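You operate a simulated robot arm through the tools that you are given. There is no shell and no other tool. Be economical: measure what you need, move in short steps, check, and stop when the job is done.

Carry out the task below with a simulated robot arm. There is one attempt and no reset: what you move stays moved.

Task
Start a balancer run at HI and halt it before the reading shows.
Fine: then brake on and speed back to LO.
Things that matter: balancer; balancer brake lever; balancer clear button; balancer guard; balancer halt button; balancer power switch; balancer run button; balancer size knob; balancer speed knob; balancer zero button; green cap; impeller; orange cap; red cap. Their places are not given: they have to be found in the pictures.

The check looks at the end state, three seconds after you hand in, the way a careful person would. Anything else that was tipped, shoved, dropped, spilled or broken makes it a failure.

Robot
A 6-joint arm with a two-finger parallel gripper, fixed in place. Base frame: the origin is at the foot of the arm, x ahead of it, y to its left, z up. Lengths are in m, angles in rad, forces in N, time in s.
With the tool pointing down near the work surface it reaches from about 0.16 to 0.62 m from the base axis. Its first joint turns from -1.152 to 1.152 rad. Payload 2.7 kg.
The TCP is the grasp point between the finger pads, 0.023 m short of the fingertips. In the tool frame z runs along the fingers and y along their closing line. Largest opening 0.094 m; finger width 0.038, thickness 0.01; the body of the gripper, 0.054 by 0.096 m, starts 0.039 m behind the TCP.
Orientation is told as [roll, pitch, yaw] about the base's x, y, z axes, in that order, counted from this pose: with the fingers straight down and closing along the base's y, the tool's x points along the base's -x, its y along +y and its z along -z.

Tools
- The arm moves only by the tool arm_command. Its argument "increments" is text: rows parted by semicolons, each of 7 numbers parted by spaces: the shift along the base's x, y, z in cm, then the turn, a rotation vector about the base's x, y, z in rad, then the gripper command, from -1 (fully open) to 1 (shut), values between in proportion. In form: tx ty tz wx wy wz grip; .... A call has 1 to 10 rows; each row shifts and turns the commanded pose from where the row before left it. Each row takes 0.2 s and may step no farther than 0.05 m and 0.15 rad from the row before; otherwise, or with a gripper value out of range, the whole call is refused. Where a pose cannot be reached the arm comes as near as it can. A force on the tool above 60 N (or 10 N above the force at the start of the call, whichever is more), or a blocked arm, ends the call early, and 0.2 s more pass. Each finger travels about 0.045 m/s and halts on what it meets, pressing with about 38 N; the grip force reading is that of the motor and also rises with nothing between the fingers. The clock runs only during rows and for 0.2 s after the last one: add rows that do not move to give the fingers time. The reply holds the time, the measured pose of the TCP, the force on the tool along the base axes, the opening and the grip force, in the units named above and with some noise, with the torque about the TCP (base axes, N m) and any sound that the robot's microphone picked up.
- Cameras (640 x 400 px; columns grow to the right, rows downward): "scene" is fixed at [0.0762, -0.4521, 1.3785]; the picture's right is [0.65, -0.76, 0.00], its down [-0.61, -0.52, -0.60] and it looks along [0.45, 0.39, -0.80] (base axes); focal length 214 px, centre (320, 200). "wrist" rides on the gripper at [0.086, 0.016, -0.074] in the tool frame; the picture's right is [-0.18, 0.98, 0.00], its down [-0.58, -0.11, -0.81] and it looks along [-0.79, -0.15, 0.59] (tool axes); focal length 243 px, centre (320, 200).
- get_image(camera): a new picture of that camera. It takes no simulated time.
- pixel_to_xyz(camera, pixels): for up to 12 pixels [column, row] of the newest picture of that camera ("zoom" is the newest enlarged one), the place [x, y, z] in the base frame of the surface seen there, good to about 0.002 m. It takes no simulated time.
- zoom(camera, box): a new picture of the part [left, top, right, bottom] of that camera's present view, enlarged. It takes no simulated time.
- finish_job(): hands the job in; it is judged then, once.

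Go step by step. Measure first, check grasps and placings, and put right what went wrong. The budget is 80 turns and 34 pictures, counting those below and the enlarged ones. Unless the task says otherwise, let go and move clear before handing in, and close with one line.

The tools are called after "Emit:" by a JSON object that holds its "api" and its "payload". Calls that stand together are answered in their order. arm_command: Moves the arm, as the interface text tells. Its arguments: {"type":"object","properties":{"increments":{"type":"string"}},"required":["increments"]} The other tools are called the same way: get_image (camera) takes a picture; pixel_to_xyz (camera, pixels) gives the place of the surface under pixels of a picture; zoom (camera, box) takes an enlarged picture of a part of a camera's view; finish_job () hands the job in.

At the start:

```text
clock: 0.0
ee_pos: [0.2872, -0.1594, 1.225]
tcp_rot: [0.0, -0.001, 0.001]
contact_force: [-0.4, 1.0, -0.7]
moment: [-0.01, -0.01, -0.03]
gripper_width: 0.094
finger_force: 0.1
```

scene: 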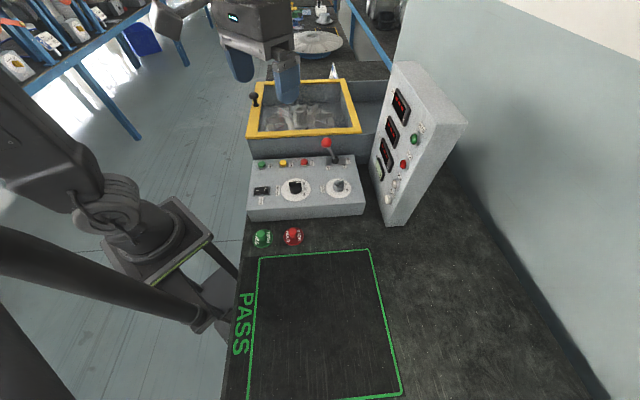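
wrist: 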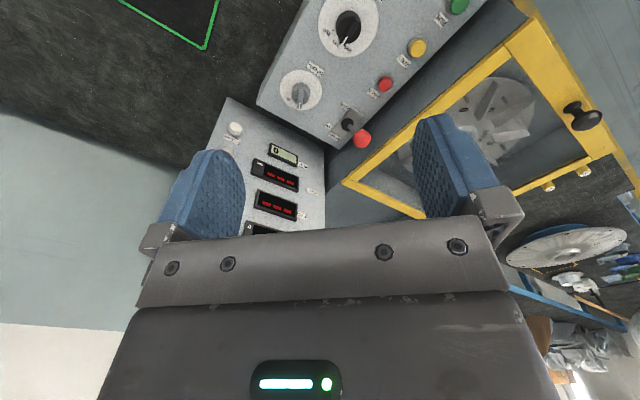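

The scene shows a control panel (250-365, 155-220), a display box on the right, and a yellow-framed guard. I'll zoom in to read the labels.

Emit:
{"api": "zoom", "payload": {"camera": "scene", "box": [240, 130, 370, 225]}}

Emit:
{"api": "zoom", "payload": {"camera": "wrist", "box": [200, 0, 500, 240]}}

Emit:
{"api": "zoom", "payload": {"camera": "scene", "box": [360, 60, 470, 230]}}

```text
4.21 times, centred on (305, 178) of scene
```

zoom: 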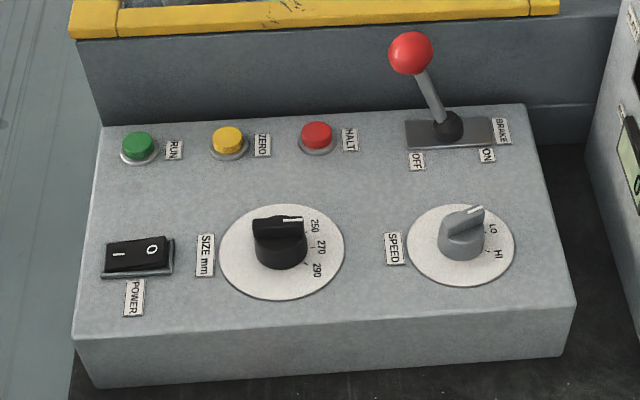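

```text
1.67 times, centred on (350, 120) of wrist
```

zoom: 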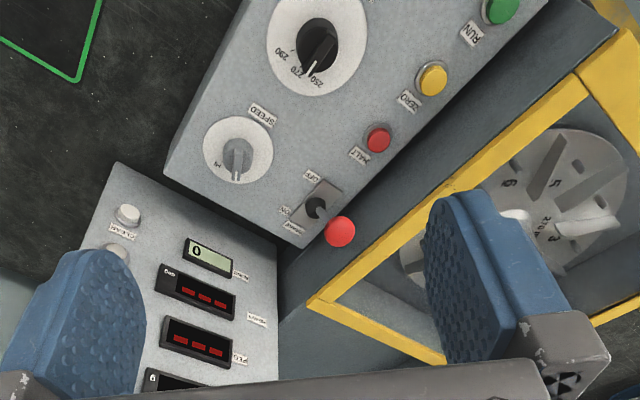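

```text
2.35 times, centred on (415, 145) of scene
```

zoom: 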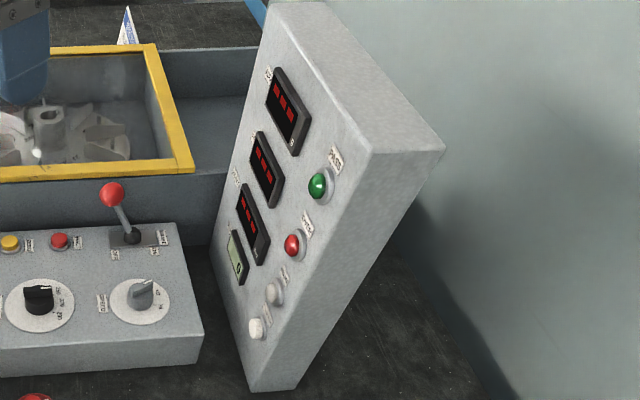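

The displays are lit and the brake lever leans to OFF. I'll measure the controls now.

Emit:
{"api": "zoom", "payload": {"camera": "scene", "box": [240, 130, 370, 225]}}

Emit:
{"api": "pixel_to_xyz", "payload": {"camera": "zoom", "pixels": [[137, 138], [227, 133], [317, 130], [410, 48], [448, 120], [460, 230], [480, 208], [440, 290], [180, 190], [350, 190], [120, 252], [155, 248]]}}

Emit:
{"api": "pixel_to_xyz", "payload": {"camera": "scene", "pixels": [[300, 133], [255, 100], [300, 230], [405, 105], [394, 128], [385, 150], [390, 200], [325, 290], [420, 70], [340, 100], [262, 237], [291, 235]]}}

```text
4.21 times, centred on (305, 178) of scene
```

zoom: 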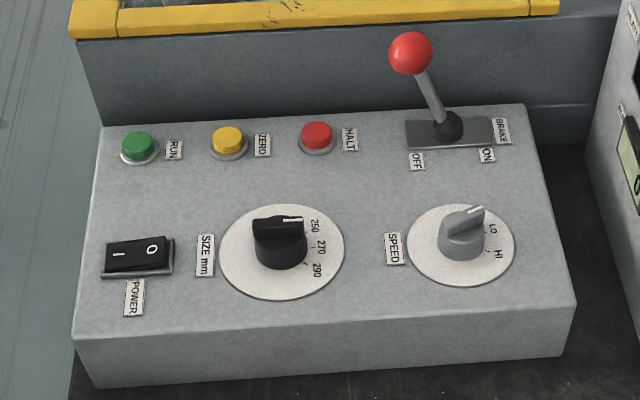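

```text
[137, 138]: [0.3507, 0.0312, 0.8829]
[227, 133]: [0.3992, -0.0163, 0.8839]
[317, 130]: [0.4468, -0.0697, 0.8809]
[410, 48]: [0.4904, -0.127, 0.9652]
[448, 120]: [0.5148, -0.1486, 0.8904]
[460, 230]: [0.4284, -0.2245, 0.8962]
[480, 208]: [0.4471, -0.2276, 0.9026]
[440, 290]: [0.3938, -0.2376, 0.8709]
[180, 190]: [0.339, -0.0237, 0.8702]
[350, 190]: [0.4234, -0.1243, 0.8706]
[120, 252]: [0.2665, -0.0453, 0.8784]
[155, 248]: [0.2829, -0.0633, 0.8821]
```

```text
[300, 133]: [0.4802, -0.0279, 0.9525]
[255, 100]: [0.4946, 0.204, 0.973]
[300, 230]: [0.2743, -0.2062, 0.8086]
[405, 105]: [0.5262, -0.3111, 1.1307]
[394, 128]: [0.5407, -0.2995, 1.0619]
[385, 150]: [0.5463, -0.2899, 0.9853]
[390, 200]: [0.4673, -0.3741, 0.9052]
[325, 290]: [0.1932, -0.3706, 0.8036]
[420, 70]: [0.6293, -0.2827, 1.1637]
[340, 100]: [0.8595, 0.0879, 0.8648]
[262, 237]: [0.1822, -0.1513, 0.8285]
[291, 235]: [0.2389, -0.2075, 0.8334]
```

The panel top is at z≈0.870 and the buttons top out at about 0.882. The panel axes are yawed by about 44°, and power reads as on (the I side is pressed). I'll bring the wrist above the speed knob with matching yaw to look closer.

Emit:
{"api": "arm_command", "payload": {"increments": "2.26 -1 -4.0 0 0 0.15 -1;2.26 -1 -4.0 0 0 0.15 -1;2.26 -1 -4.0 0 0 0.15 -1;2.26 -1 -4.0 0 0 0.15 -1;2.26 -1 -4.0 0 0 0.15 -1;0 0 0 0 0 0.02 -1"}}

Emit:
{"api": "get_image", "payload": {"camera": "wrist"}}

```text
clock: 1.4
ee_pos: [0.4016, -0.2098, 1.0261]
tcp_rot: [0.001, 0.002, 0.772]
contact_force: [-0.4, 0.0, -0.9]
moment: [-0.01, 0.0, 0.03]
gripper_width: 0.0942
finger_force: 0.1
```

```text
27 pictures are left
```

wrist: 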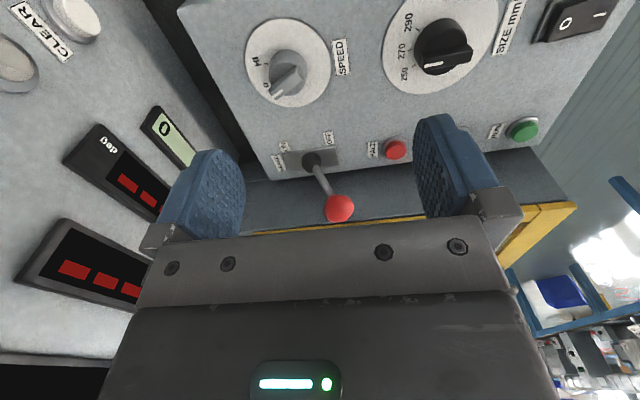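

The view shows the speed knob at (288, 70), the lever ball at (340, 207) and HALT at (395, 148). I'll zoom in on the knob.

Emit:
{"api": "zoom", "payload": {"camera": "wrist", "box": [230, 5, 358, 115]}}

Emit:
{"api": "pixel_to_xyz", "payload": {"camera": "wrist", "pixels": [[288, 20], [288, 106], [246, 62], [331, 64], [395, 148], [522, 129], [340, 207], [312, 160], [285, 160], [337, 158], [265, 91], [258, 60]]}}

```text
3.64 times, centred on (294, 60) of wrist
```

zoom: 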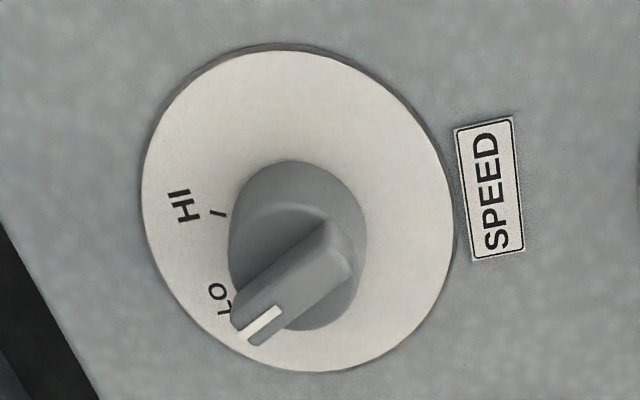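

```text
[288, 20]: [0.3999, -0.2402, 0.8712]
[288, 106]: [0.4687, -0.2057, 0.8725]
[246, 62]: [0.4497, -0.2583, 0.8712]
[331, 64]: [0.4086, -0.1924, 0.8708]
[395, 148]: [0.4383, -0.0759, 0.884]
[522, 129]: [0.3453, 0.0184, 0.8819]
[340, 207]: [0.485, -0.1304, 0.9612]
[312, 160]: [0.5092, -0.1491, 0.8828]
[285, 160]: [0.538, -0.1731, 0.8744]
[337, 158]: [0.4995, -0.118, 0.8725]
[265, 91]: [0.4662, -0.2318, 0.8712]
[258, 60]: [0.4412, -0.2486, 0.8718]
```

I'll measure the pointer bar's ends and the tick marks in this zoom.

Emit:
{"api": "pixel_to_xyz", "payload": {"camera": "zoom", "pixels": [[247, 338], [278, 312], [330, 237], [290, 282], [346, 250], [310, 245], [217, 213], [228, 300], [360, 240], [240, 210], [300, 165], [185, 205]]}}

```text
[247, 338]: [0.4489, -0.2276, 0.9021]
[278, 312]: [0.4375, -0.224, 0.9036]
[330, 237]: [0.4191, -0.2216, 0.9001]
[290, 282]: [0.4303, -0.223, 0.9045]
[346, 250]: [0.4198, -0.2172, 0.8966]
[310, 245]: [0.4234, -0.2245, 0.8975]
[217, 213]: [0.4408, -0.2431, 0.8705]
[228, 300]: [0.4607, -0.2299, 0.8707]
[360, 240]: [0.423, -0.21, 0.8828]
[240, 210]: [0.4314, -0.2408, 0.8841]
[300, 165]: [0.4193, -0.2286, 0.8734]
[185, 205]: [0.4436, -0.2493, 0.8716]
```

The knob axis is at about (0.431, -0.224). The bar points at -0.22 rad (LO), the HI tick is at about -1.1 rad and the bar top is at z 0.904. I'll line the fingers up across the bar from above.

Emit:
{"api": "arm_command", "payload": {"increments": "0.42 -0.2 -0.94 0 0 -0.1417 0.15;0.42 -0.2 -0.94 0 0 -0.1417 0.15;0.42 -0.2 -0.94 0 0 -0.1417 0.15;0.42 -0.2 -0.94 0 0 -0.1417 0.15;0.42 -0.2 -0.94 0 0 -0.1417 0.15;0.42 -0.2 -0.94 0 0 -0.1417 0.15;0.42 -0.2 -0.94 0 0 -0.1417 0.15;0 0 0 0 0 0 0.15"}}

Emit:
{"api": "get_image", "payload": {"camera": "wrist"}}

```text
clock: 3.2
ee_pos: [0.4298, -0.2237, 0.961]
tcp_rot: [0.001, 0.001, -0.225]
contact_force: [-0.3, 0.6, -0.8]
moment: [0.02, 0.0, 0.02]
gripper_width: 0.0401
finger_force: 0.1
```

```text
25 pictures are left
```

wrist: 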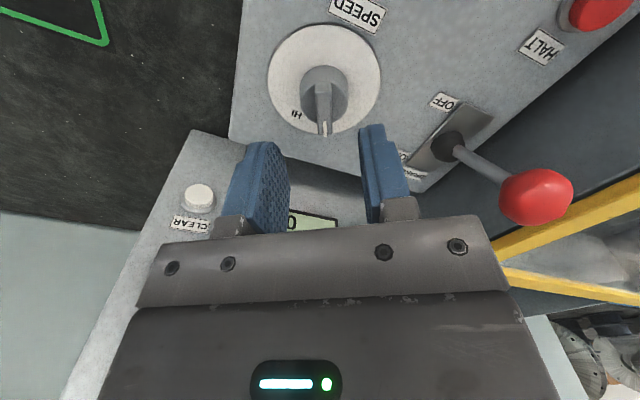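

The bar is centred between the fingers and aligned with them. I'll go down, grip it, and check.

Emit:
{"api": "arm_command", "payload": {"increments": "0.1 0 -2.5 0 0 0 0.15;0 0 -2.5 0 0 0 0.15;0 0 0 0 0 0 0.7;0 0 0 0 0 0 0.8;0 0 0 0 0 0 0.8;0 0 0 0 0 0 0.8"}}

```text
clock: 4.6
ee_pos: [0.4312, -0.2215, 0.9091]
tcp_rot: [0.003, 0.0, -0.22]
contact_force: [7.5, 25.9, 7.8]
moment: [0.76, -0.04, 0.13]
gripper_width: 0.0315
finger_force: 45.2
```

The fingers stopped at 31 mm with a side force in +y, so they gripped the round base rather than the bar, and the axis lies a bit farther in +y. I'll open, rise 7 mm, shift and regrip.

Emit:
{"api": "arm_command", "payload": {"increments": "0 0 0 0 0 0 0.1;0 0 0 0 0 0 0.1;0 0.2 0.7 0 0 0 0.1;0 0 0 0 0 0 0.8;0 0 0 0 0 0 0.8;0 0 0 0 0 0 0.8"}}

Emit:
{"api": "get_image", "payload": {"camera": "wrist"}}

```text
clock: 6.0
ee_pos: [0.4318, -0.2213, 0.9162]
tcp_rot: [0.001, 0.001, -0.225]
contact_force: [-0.3, 4.3, 0.4]
moment: [0.02, -0.13, -1.11]
gripper_width: 0.0129
finger_force: 45.3
```

```text
24 pictures are left
```

wrist: 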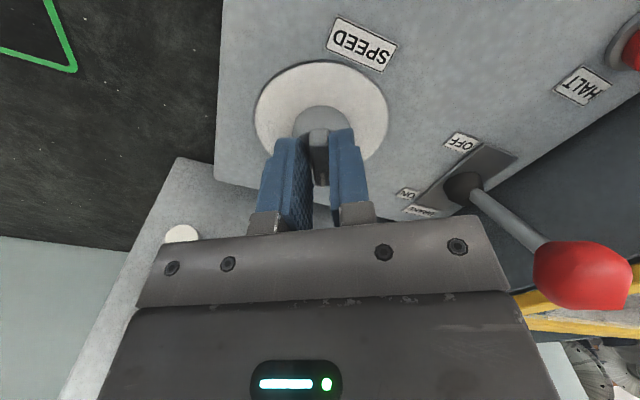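

Now the bar is held, with an opening of 12.9 mm. I'll turn clockwise toward HI.

Emit:
{"api": "arm_command", "payload": {"increments": "0 0 0 0 0 -0.15 0.8;0 0 0 0 0 -0.15 0.8;0 0 0 0 0 -0.15 0.8;0 0 0 0 0 -0.15 0.8;0 0 0 0 0 -0.15 0.8;0 0 0 0 0 -0.1 0.8;0 0 0 0 0 0 0.8"}}

Emit:
{"api": "get_image", "payload": {"camera": "wrist"}}

```text
clock: 7.6
ee_pos: [0.4321, -0.2204, 0.9164]
tcp_rot: [0.001, -0.003, -1.074]
contact_force: [6.5, 8.0, 2.8]
moment: [0.13, -0.14, 0.03]
gripper_width: 0.0138
finger_force: 5.2
```

```text
23 pictures are left
```

wrist: 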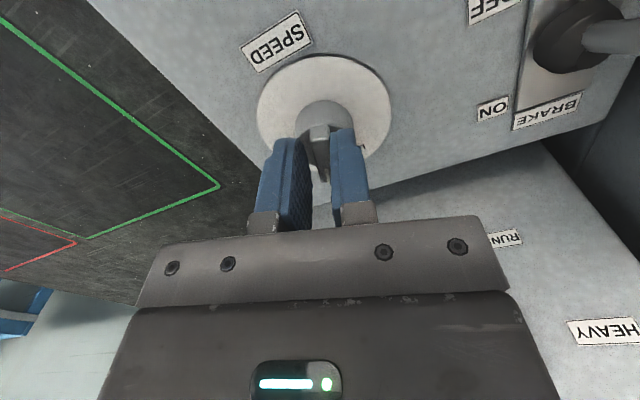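

The tool is at -1.07 rad with little torque left. I'll release, rise, and check the pointer.

Emit:
{"api": "arm_command", "payload": {"increments": "0 0 0 0 0 0 0.1;0 0 0 0 0 0 0.1;0 0 4 0 0 0 0.1;0 0 4 0 0 0.1 1;0 0 0 0 0 0.15 1;0 0 0 0 0 0.15 1;0 0 0 0 0 0.15 1;0 0 0 0 0 0.15 1;0 0 0 0 0 0.15 1"}}

Emit:
{"api": "zoom", "payload": {"camera": "wrist", "box": [220, 20, 420, 160]}}

```text
clock: 9.6
ee_pos: [0.4317, -0.2214, 0.9961]
tcp_rot: [0.001, -0.001, -0.219]
contact_force: [0.2, 0.1, -0.3]
moment: [0.04, -0.04, 0.02]
gripper_width: 0.0
finger_force: 37.3
```

```text
2.86 times, centred on (320, 90) of wrist
```

zoom: 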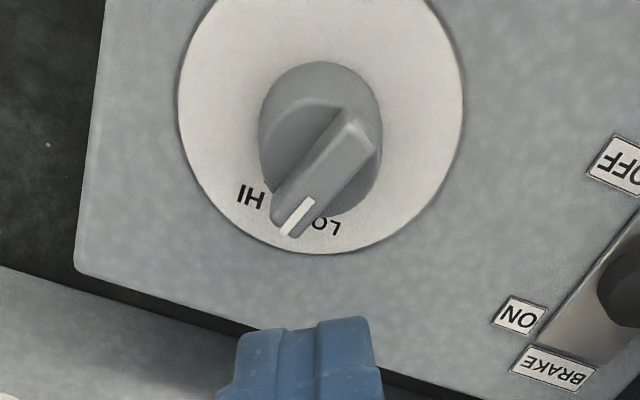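

The pointer looks to be somewhere between LO and HI, so I'll measure its angle.

Emit:
{"api": "pixel_to_xyz", "payload": {"camera": "zoom", "pixels": [[285, 232], [308, 200], [330, 165], [350, 125], [360, 135], [320, 180], [262, 208], [328, 222], [250, 198], [180, 110], [462, 110], [330, 252]]}}

```text
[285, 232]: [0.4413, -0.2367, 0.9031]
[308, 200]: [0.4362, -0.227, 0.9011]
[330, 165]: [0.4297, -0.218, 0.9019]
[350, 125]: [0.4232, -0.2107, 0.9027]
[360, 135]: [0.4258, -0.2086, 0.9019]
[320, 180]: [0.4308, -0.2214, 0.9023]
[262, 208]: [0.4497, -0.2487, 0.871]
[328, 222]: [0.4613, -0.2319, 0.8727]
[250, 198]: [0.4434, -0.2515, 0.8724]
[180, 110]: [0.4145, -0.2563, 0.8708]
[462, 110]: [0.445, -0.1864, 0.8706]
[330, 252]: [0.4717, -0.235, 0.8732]
```

The bar is at about -0.98 rad and the HI tick is at about -1.14, so it is slightly short. I'll regrip at the bar's angle and turn further.

Emit:
{"api": "arm_command", "payload": {"increments": "0 0 0 0 0 -0.15 0.1;0 0 0 0 0 -0.15 0.1;0 0 0 0 0 -0.15 0.1;0 0 0 0 0 -0.15 0.1;0 0 -4 0 0 -0.15 0.1;0 0 -4.1 0 0 -0.02 0.1;0 0 0 0 0 0 0.85;0 0 0 0 0 0 0.85;0 0 0 0 0 0 0.85"}}

Emit:
{"api": "arm_command", "payload": {"increments": "0 0 0 0 0 -0.08 0.85;0 0 0 0 0 -0.08 0.85;0 0 0 0 0 0 0.85"}}

```text
clock: 11.6
ee_pos: [0.4313, -0.2231, 0.9153]
tcp_rot: [0.002, 0.0, -0.992]
contact_force: [12.9, 12.1, -5.9]
moment: [0.08, -0.28, 0.08]
gripper_width: 0.0149
finger_force: 8.9
```

```text
clock: 12.4
ee_pos: [0.4309, -0.2223, 0.9166]
tcp_rot: [0.0, 0.0, -1.151]
contact_force: [14.7, 11.0, -6.5]
moment: [0.15, -0.25, 0.04]
gripper_width: 0.0152
finger_force: 9.1
```

The grip is soft and off-centre, so I'll take a look.

Emit:
{"api": "zoom", "payload": {"camera": "wrist", "box": [220, 40, 420, 220]}}

```text
2.22 times, centred on (320, 130) of wrist
```

zoom: 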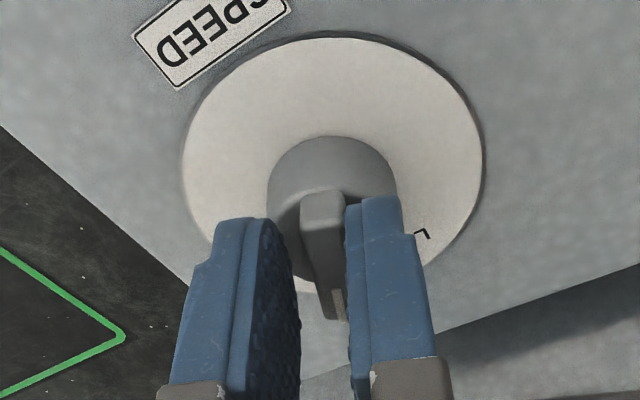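

The bar lags the pads and the squeeze is weak. I'll squeeze fully, centre slightly, and see if it aligns.

Emit:
{"api": "arm_command", "payload": {"increments": "0.1 0.05 0 0 0 0 1;0 0 0 0 0 0 1;0 0 0 0 0 0 1;0 0 0 0 0 0 1"}}

Emit:
{"api": "zoom", "payload": {"camera": "wrist", "box": [220, 40, 420, 220]}}

```text
clock: 13.4
ee_pos: [0.4339, -0.2218, 0.9157]
tcp_rot: [0.003, 0.0, -1.15]
contact_force: [23.0, 11.5, -7.1]
moment: [0.11, -0.38, 0.05]
gripper_width: 0.01
finger_force: 44.9
```

```text
2.22 times, centred on (320, 130) of wrist
```

zoom: 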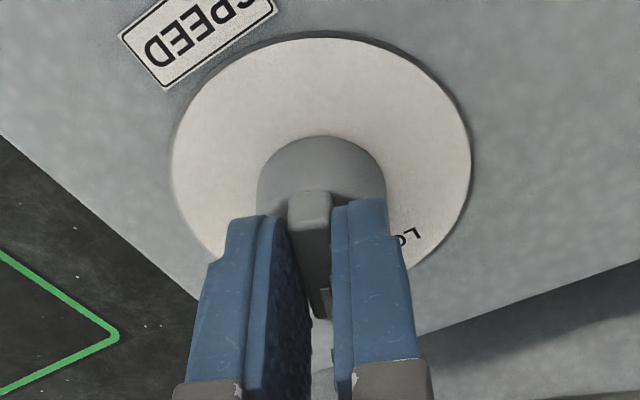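

The bar is now squeezed flush (10 mm) and aligned at -1.15 rad. I'll release, rise, and check the pointer.

Emit:
{"api": "arm_command", "payload": {"increments": "0.1 0 0 0 0 0 0.1;0 0 0 0 0 0 0.1;0 0 4 0 0 0 0.1;0 0 4 0 0 0.15 1;0 0 0 0 0 0.15 1;0 0 0 0 0 0.15 1;0 0 0 0 0 0.15 1;0 0 0 0 0 0.15 1;0 0 0 0 0 0.15 1"}}

Emit:
{"api": "zoom", "payload": {"camera": "wrist", "box": [220, 20, 420, 160]}}

Emit:
{"api": "pixel_to_xyz", "payload": {"camera": "zoom", "pixels": [[285, 232], [308, 200], [330, 165], [350, 125], [250, 215], [270, 190], [300, 170]]}}

```text
clock: 15.4
ee_pos: [0.4336, -0.2203, 0.9955]
tcp_rot: [0.002, 0.0, -0.251]
contact_force: [-0.6, 0.4, 0.4]
moment: [0.0, -0.01, 0.01]
gripper_width: 0.0002
finger_force: 38.1
```

```text
2.86 times, centred on (320, 90) of wrist
```

zoom: 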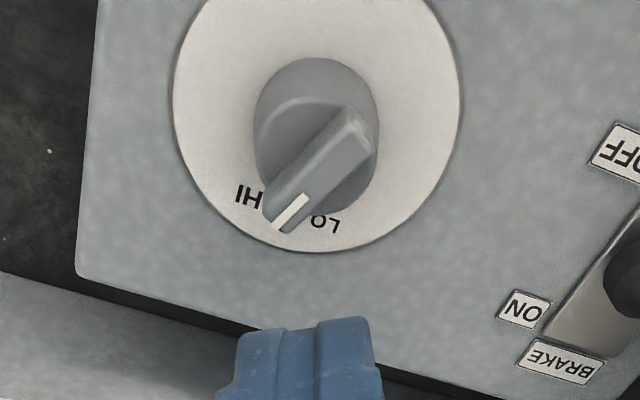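

```text
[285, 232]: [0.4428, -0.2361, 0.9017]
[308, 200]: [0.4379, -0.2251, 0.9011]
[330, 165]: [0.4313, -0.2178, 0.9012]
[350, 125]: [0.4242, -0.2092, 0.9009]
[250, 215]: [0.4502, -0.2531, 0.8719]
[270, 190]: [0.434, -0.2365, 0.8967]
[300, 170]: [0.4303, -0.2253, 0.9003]
```

The pointer came back to about -0.97 again, which suggests a detent or end stop there. I'll view it from the same pose as my first zoom, where the ticks were clear.

Emit:
{"api": "arm_command", "payload": {"increments": "-0.46 0.15 0.43 0 0 0.146 1;-0.46 0.15 0.43 0 0 0.146 1;-0.46 0.15 0.43 0 0 0.146 1;-0.46 0.15 0.43 0 0 0.146 1;-0.46 0.15 0.43 0 0 0.146 1;-0.46 0.15 0.43 0 0 0.146 1;-0.46 0.15 0.43 0 0 0.146 1;0 0 0 0 0 0 1"}}

Emit:
{"api": "zoom", "payload": {"camera": "wrist", "box": [230, 5, 358, 115]}}

Emit:
{"api": "pixel_to_xyz", "payload": {"camera": "zoom", "pixels": [[217, 213], [200, 280], [240, 280], [260, 270], [300, 250], [340, 230], [228, 300]]}}

```text
clock: 17.2
ee_pos: [0.4009, -0.2089, 1.0259]
tcp_rot: [0.001, 0.001, 0.774]
contact_force: [-0.9, -0.2, -0.5]
moment: [-0.01, 0.0, 0.01]
gripper_width: 0.0002
finger_force: 38.0
```

```text
3.64 times, centred on (294, 60) of wrist
```

zoom: 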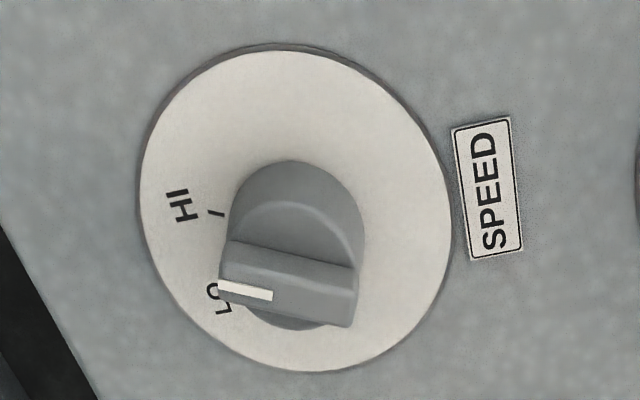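

```text
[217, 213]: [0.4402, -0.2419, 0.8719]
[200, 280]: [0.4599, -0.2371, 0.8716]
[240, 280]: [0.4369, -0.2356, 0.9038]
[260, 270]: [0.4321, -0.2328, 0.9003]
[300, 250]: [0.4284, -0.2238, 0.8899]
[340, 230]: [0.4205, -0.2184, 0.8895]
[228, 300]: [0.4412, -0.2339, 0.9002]
```

The white mark is parallel to the HI tick (slope about 0.2 in both), so the knob sits at HI; the vertical shift in the picture is parallax. Next I'll hover over RUN with closed fingers.

Emit:
{"api": "arm_command", "payload": {"increments": "-0.88 3.92 -1.1 0 0 0 1;-0.88 3.92 -1.1 0 0 0 1;-0.88 3.92 -1.1 0 0 0 1;-0.88 3.92 -1.1 0 0 0 1;-0.88 3.92 -1.1 0 0 0 1;-0.88 3.92 -1.1 0 0 0 1;0 0 0 0 0 0 1"}}

Emit:
{"api": "get_image", "payload": {"camera": "wrist"}}

```text
clock: 18.8
ee_pos: [0.3469, 0.0259, 0.9575]
tcp_rot: [-0.001, -0.001, 0.771]
contact_force: [0.2, 0.0, -0.1]
moment: [-0.02, 0.01, 0.01]
gripper_width: 0.0001
finger_force: 38.5
```

```text
17 pictures are left
```

wrist: 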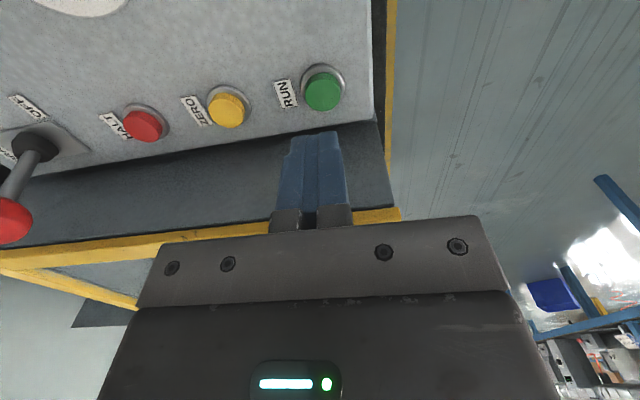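

Emit:
{"api": "pixel_to_xyz", "payload": {"camera": "wrist", "pixels": [[323, 92], [304, 92], [342, 92], [323, 74], [143, 127], [128, 125], [160, 130], [145, 115], [12, 222], [228, 111], [40, 150], [330, 208]]}}

```text
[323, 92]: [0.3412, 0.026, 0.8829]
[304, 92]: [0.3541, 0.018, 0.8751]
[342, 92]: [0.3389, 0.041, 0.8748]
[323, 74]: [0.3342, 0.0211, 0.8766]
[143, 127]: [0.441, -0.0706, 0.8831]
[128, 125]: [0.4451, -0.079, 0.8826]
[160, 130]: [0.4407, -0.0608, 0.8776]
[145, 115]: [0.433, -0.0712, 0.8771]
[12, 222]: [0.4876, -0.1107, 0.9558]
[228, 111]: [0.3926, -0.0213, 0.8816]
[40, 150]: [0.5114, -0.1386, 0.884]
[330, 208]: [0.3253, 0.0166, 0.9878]
```

RUN is at about (0.343, 0.0275) with its top at 0.883, and HALT is at about (0.442, -0.071). I'll press RUN and lift just clear.

Emit:
{"api": "arm_command", "payload": {"increments": "-0.3 0.15 -3.8 0 0 0 1;0 0 -1.1 0 0 0 1;0 0 -0.4 0 0 0 1;0 0 -0.3 0 0 0 1"}}

```text
clock: 19.8
ee_pos: [0.3449, 0.0251, 0.9045]
tcp_rot: [-0.002, 0.0, 0.771]
contact_force: [-0.7, -0.6, 1.9]
moment: [-0.01, -0.02, -0.01]
gripper_width: 0.0
finger_force: 37.6
heard: click
```

A click was heard. I'll glance at the scene; pictures take no simulated time.

Emit:
{"api": "zoom", "payload": {"camera": "scene", "box": [240, 60, 470, 230]}}

```text
2.35 times, centred on (355, 145) of scene
```

zoom: 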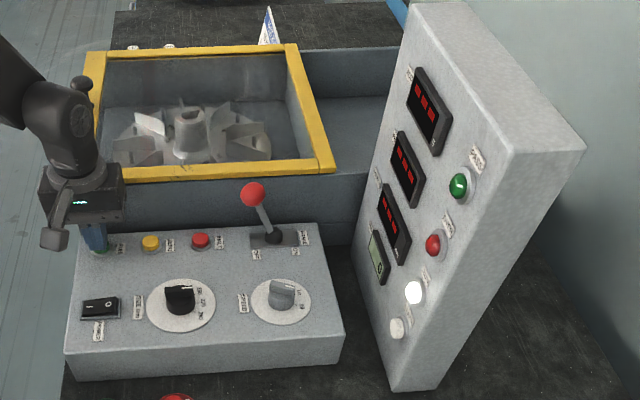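

The white RUN lamp is lit, so the run has started. Going straight to HALT.

Emit:
{"api": "arm_command", "payload": {"increments": "0 0 2.2 0 0 0 1;3.27 -3.28 0 0 0 0 1;3.27 -3.28 0 0 0 0 1;3.27 -3.28 0 0 0 0 1;0 0 -1.7 0 0 0 1;0 0 -0.5 0 0 0 1;0 0 -0.3 0 0 0 1"}}

Emit:
{"api": "zoom", "payload": {"camera": "scene", "box": [240, 60, 470, 230]}}

```text
clock: 21.4
ee_pos: [0.4436, -0.0728, 0.9024]
tcp_rot: [-0.001, -0.001, 0.773]
contact_force: [0.0, -3.1, 5.4]
moment: [-0.07, 0.01, 0.0]
gripper_width: 0.0
finger_force: 37.8
heard: click
```

```text
2.35 times, centred on (355, 145) of scene
```

zoom: 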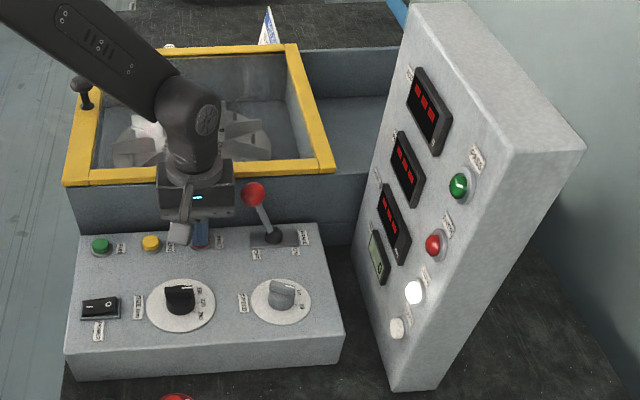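

A click was heard at HALT, but the lamp is still lit, possibly because the impeller is coasting. I'll lift off and look again.

Emit:
{"api": "arm_command", "payload": {"increments": "0 0 4 0 0 0 1;0 0 4.5 0 0 0 1"}}

Emit:
{"api": "zoom", "payload": {"camera": "scene", "box": [240, 60, 470, 230]}}

```text
clock: 22.0
ee_pos: [0.4434, -0.0726, 0.9871]
tcp_rot: [0.0, 0.002, 0.773]
contact_force: [-0.5, -0.5, 0.0]
moment: [-0.01, -0.01, -0.02]
gripper_width: 0.0001
finger_force: 38.6
```

```text
2.35 times, centred on (355, 145) of scene
```

zoom: 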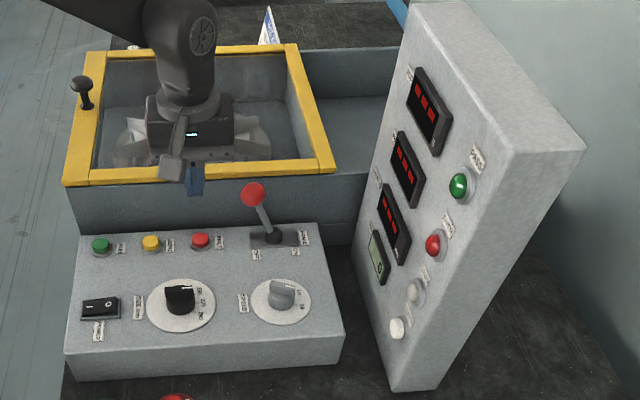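

The lamp is out and the displays still show dashes, so the run was halted with no reading. Next I'll push the brake lever ball along the panel's right direction toward ON, starting from its OFF side.

Emit:
{"api": "arm_command", "payload": {"increments": "0 0 -1.7 0 0 0 1;2.45 -2.49 0 0 0 0 1;1.05 -1.065 0 0 0 0 1;1.05 -1.065 0 0 0 0 1;1.05 -1.065 0 0 0 0 1;1.05 -1.065 0 0 0 0 1;0.7 -0.71 0 0 0 0 1"}}

Emit:
{"api": "zoom", "payload": {"camera": "scene", "box": [270, 110, 400, 225]}}

```text
clock: 23.6
ee_pos: [0.5168, -0.1463, 0.9677]
tcp_rot: [0.0, 0.001, 0.772]
contact_force: [1.1, 0.4, -0.5]
moment: [0.01, -0.02, -0.02]
gripper_width: 0.0
finger_force: 38.6
```

```text
3.48 times, centred on (335, 168) of scene
```

zoom: 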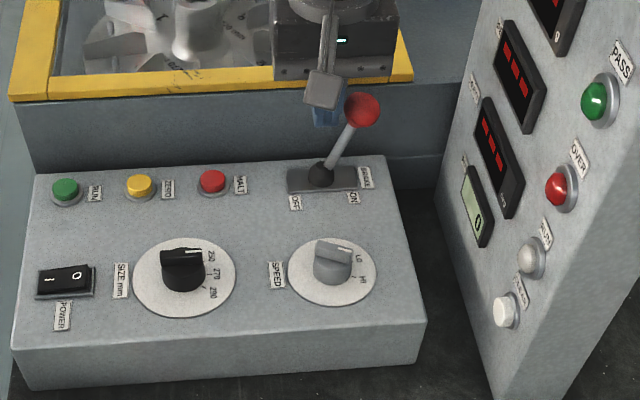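

The lever now leans to ON. I'll back off, rise, and swing over to the speed knob, whose refined axis is about (0.434, -0.222).

Emit:
{"api": "arm_command", "payload": {"increments": "-2.1 2.13 0 0 0 0 1;0 0 4.5 0 0 0 1;-1 -1.6 2 0 0 -0.145 1;-1 -1.6 0 0 0 -0.145 1;-1 -1.6 0 0 0 -0.145 1;-1 -1.6 0 0 0 -0.145 1;-1 -1.6 -1 0 0 -0.145 1;-1.2 -1.7 -1 0 0 -0.145 1;0 0 -1 0 0 -0.145 1;0 0 0 0 0 -0.145 1"}}

Emit:
{"api": "arm_command", "payload": {"increments": "0 0 0 0 0 -0.145 0.1;0 0 0 0 0 -0.145 0.1;0 0 0 0 0 -0.145 0.1;0 0 0 0 0 -0.145 0.1;0 0 0 0 0 0 0.1"}}

Emit:
{"api": "get_image", "payload": {"camera": "wrist"}}

```text
clock: 25.8
ee_pos: [0.4343, -0.2229, 1.0029]
tcp_rot: [0.001, 0.0, -0.391]
contact_force: [-0.4, 0.1, -0.4]
moment: [-0.03, -0.01, -0.05]
gripper_width: 0.0
finger_force: 38.1
```

```text
clock: 27.0
ee_pos: [0.4343, -0.2224, 1.0044]
tcp_rot: [0.001, 0.0, -0.974]
contact_force: [-0.6, 0.3, 0.8]
moment: [-0.01, -0.03, 0.04]
gripper_width: 0.0421
finger_force: 0.0
```

```text
12 pictures are left
```

wrist: 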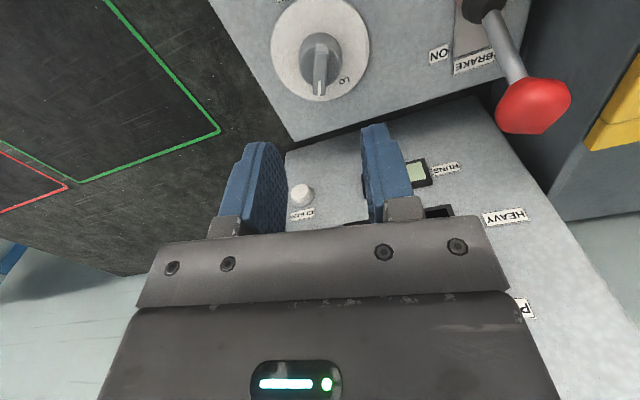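

The bar is aligned between the fingers and the lever is well clear. I'll go down and grip.

Emit:
{"api": "arm_command", "payload": {"increments": "0 0 -4.4 0 0 0 0.1;0 0 -4.4 0 0 0 0.1;0 0 0 0 0 0 1;0 0 0 0 0 0 1;0 0 0 0 0 0 1;0 0 0 0 0 0 1"}}

```text
clock: 28.4
ee_pos: [0.436, -0.2229, 0.9153]
tcp_rot: [-0.002, 0.0, -0.969]
contact_force: [-4.9, -8.9, -7.1]
moment: [-1.02, -0.54, 0.0]
gripper_width: 0.01
finger_force: 45.1
```

The bar is held flush at 10 mm. I'll turn counter-clockwise 0.72 rad to LO.

Emit:
{"api": "arm_command", "payload": {"increments": "0 0 0 0 0 0.12 1;0 0 0 0 0 0.12 1;0 0 0 0 0 0.12 1;0 0 0 0 0 0.12 1;0 0 0 0 0 0.12 1;0 0 0 0 0 0.12 1;0 0 0 0 0 0 1"}}

```text
clock: 30.0
ee_pos: [0.434, -0.2229, 0.9154]
tcp_rot: [0.002, 0.002, -0.252]
contact_force: [0.1, -14.2, -9.1]
moment: [-0.26, -0.3, -1.62]
gripper_width: 0.012
finger_force: 45.0
```

The tool is at -0.25 rad and the torque suggests the knob lags a little. I'll release, rise, and move to the reference view.

Emit:
{"api": "arm_command", "payload": {"increments": "0 0 0 0 0 0 0.1;0 0 0 0 0 0 0.1;0 0 4 0 0 0 0.1;-0.46 0.2 3 0 0 0.146 1;-0.46 0.2 1 0 0 0.146 1;-0.46 0.2 1 0 0 0.146 1;-0.46 0.2 1 0 0 0.146 1;-0.46 0.2 1 0 0 0.146 1;-0.46 0.2 0 0 0 0.146 1;-0.46 0.15 0 0 0 0.146 1"}}

Emit:
{"api": "zoom", "payload": {"camera": "wrist", "box": [230, 5, 358, 115]}}

Emit:
{"api": "zoom", "payload": {"camera": "scene", "box": [240, 60, 470, 230]}}

```text
clock: 32.2
ee_pos: [0.4014, -0.2083, 1.0256]
tcp_rot: [0.0, 0.0, 0.777]
contact_force: [0.5, 1.1, 0.1]
moment: [0.0, 0.01, -0.03]
gripper_width: 0.0
finger_force: 37.8
```

```text
3.64 times, centred on (294, 60) of wrist
```

zoom: 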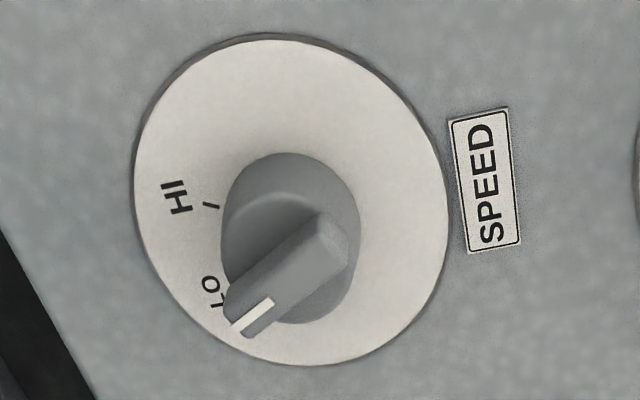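

```text
2.35 times, centred on (355, 145) of scene
```

zoom: 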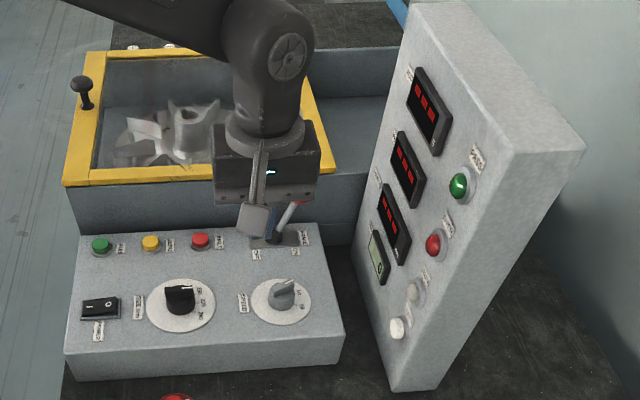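

The knob is nearly at LO: the mark direction is (-36, 25), compared with (-38, 34) at the start. I'll measure the remaining offset.

Emit:
{"api": "zoom", "payload": {"camera": "wrist", "box": [264, 50, 328, 105]}}

```text
7.27 times, centred on (296, 78) of wrist
```

zoom: 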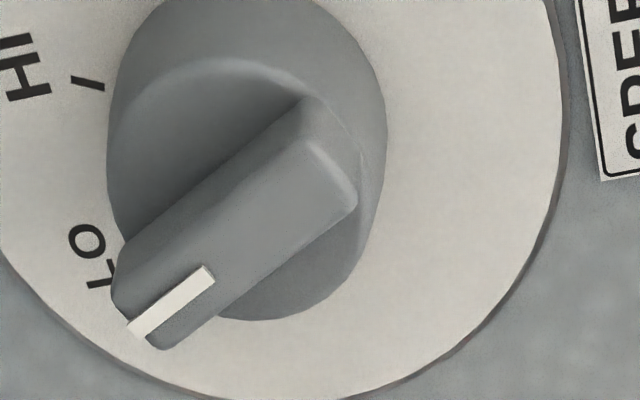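

It remains about 0.08 rad short of its original rest. I'll regrip and nudge it the rest of the way.

Emit:
{"api": "arm_command", "payload": {"increments": "0.41 -0.17 0 0 0 -0.138 1;0.41 -0.17 0 0 0 -0.138 1;0.41 -0.17 0 0 0 -0.138 1;0.41 -0.17 0 0 0 -0.138 0.1;0.41 -0.17 0 0 0 -0.138 0.1;0.41 -0.17 -1 0 0 -0.138 0.1;0.41 -0.17 -1 0 0 -0.138 0.1;0.41 -0.17 -1 0 0 -0.138 0.1;0 0 -4 0 0 0 0.1;0 0 -4 0 0 0 0.1"}}

Emit:
{"api": "arm_command", "payload": {"increments": "0 0 0 0 0 0 1;0 0 0 0 0 0 1;0 0 0 0 0 0 1;0 0 0 0 0 0 1;0 0 0 0 0 0.08 1;0 0 0 0 0 0.08 1;0 0 0 0 0 0.02 1;0 0 0 0 0 0 1"}}

```text
clock: 34.4
ee_pos: [0.4351, -0.2235, 0.9152]
tcp_rot: [-0.002, -0.001, -0.331]
contact_force: [0.1, 0.0, 0.9]
moment: [-0.01, 0.01, 0.03]
gripper_width: 0.0423
finger_force: 0.2
```

```text
clock: 36.2
ee_pos: [0.4335, -0.2228, 0.9158]
tcp_rot: [-0.001, 0.002, -0.153]
contact_force: [0.4, -4.3, -5.4]
moment: [0.0, 0.3, -1.65]
gripper_width: 0.015
finger_force: 44.6
```

The opening grew to 15 mm while the tool turned on, so the knob is against its LO stop. I'll release and check.

Emit:
{"api": "arm_command", "payload": {"increments": "0 0 0 0 0 0 0.1;0 0 0 0 0 0 0.1;0 0 4 0 0 0 0.1;-0.46 0.2 3 0 0 0.13 1;-0.46 0.2 1 0 0 0.133 1;-0.46 0.2 1 0 0 0.133 1;-0.46 0.2 1 0 0 0.133 1;-0.46 0.2 1 0 0 0.133 1;-0.46 0.2 0 0 0 0.133 1;-0.46 0.15 0 0 0 0.133 1"}}

Emit:
{"api": "zoom", "payload": {"camera": "wrist", "box": [264, 50, 328, 105]}}

```text
clock: 38.4
ee_pos: [0.403, -0.2089, 1.0252]
tcp_rot: [0.0, 0.0, 0.782]
contact_force: [0.0, -0.3, 0.7]
moment: [-0.04, -0.01, 0.03]
gripper_width: 0.0001
finger_force: 37.5
```

```text
7.27 times, centred on (296, 78) of wrist
```

zoom: 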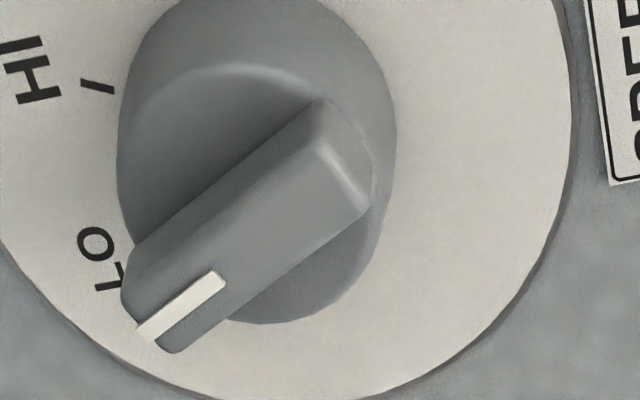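

The pointer rests in the same place against the stop at LO. I'll move clear and check the lever, lamps and everything else.

Emit:
{"api": "arm_command", "payload": {"increments": "-2 0.5 4 0 0 0 0;-2 0.5 4 0 0 0 -1;-2 0.5 4 0 0 0 -1;-2 0.5 4 0 0 0 -1;0 0 0 0 0 0 -1"}}

Emit:
{"api": "zoom", "payload": {"camera": "scene", "box": [240, 60, 470, 230]}}

Emit:
{"api": "get_image", "payload": {"camera": "wrist"}}

```text
clock: 39.6
ee_pos: [0.3216, -0.1868, 1.1865]
tcp_rot: [-0.001, 0.001, 0.778]
contact_force: [0.9, 0.4, 0.3]
moment: [0.01, 0.03, 0.04]
gripper_width: 0.094
finger_force: 0.1
```

```text
2.35 times, centred on (355, 145) of scene
```

zoom: 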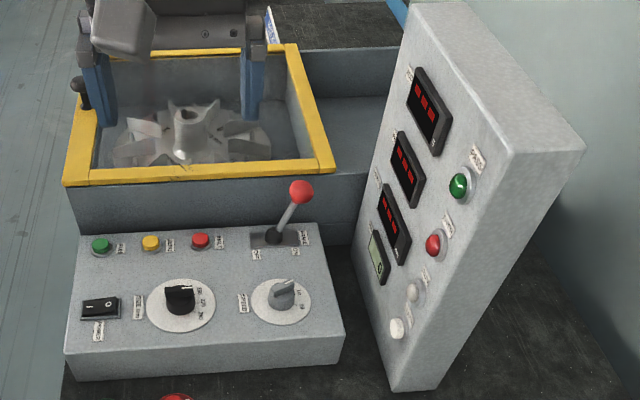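

```text
6 pictures are left
```

wrist: 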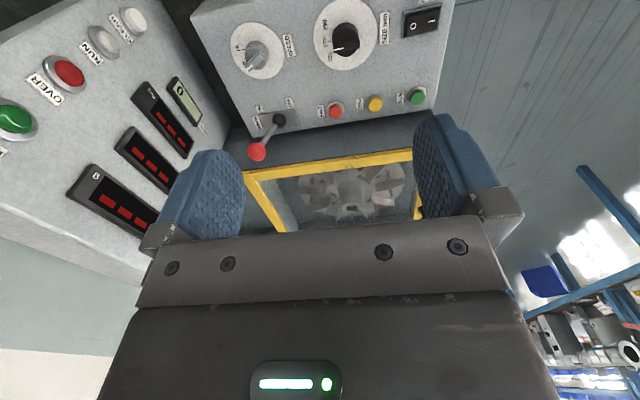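

The lever leans to ON, the speed pointer is at LO, the RUN lamp is out, the displays show dashes, and the guard is closed with the arm clear. Handing in.

Emit:
{"api": "finish_job", "payload": {}}

```text
The job is handed in.
```

I started the run with the speed knob turned to HI and halted it while the displays still showed dashes, then set the brake to ON and the speed back to LO. I judged HI by the pointer lining up with its tick, since no readout confirms the speed.
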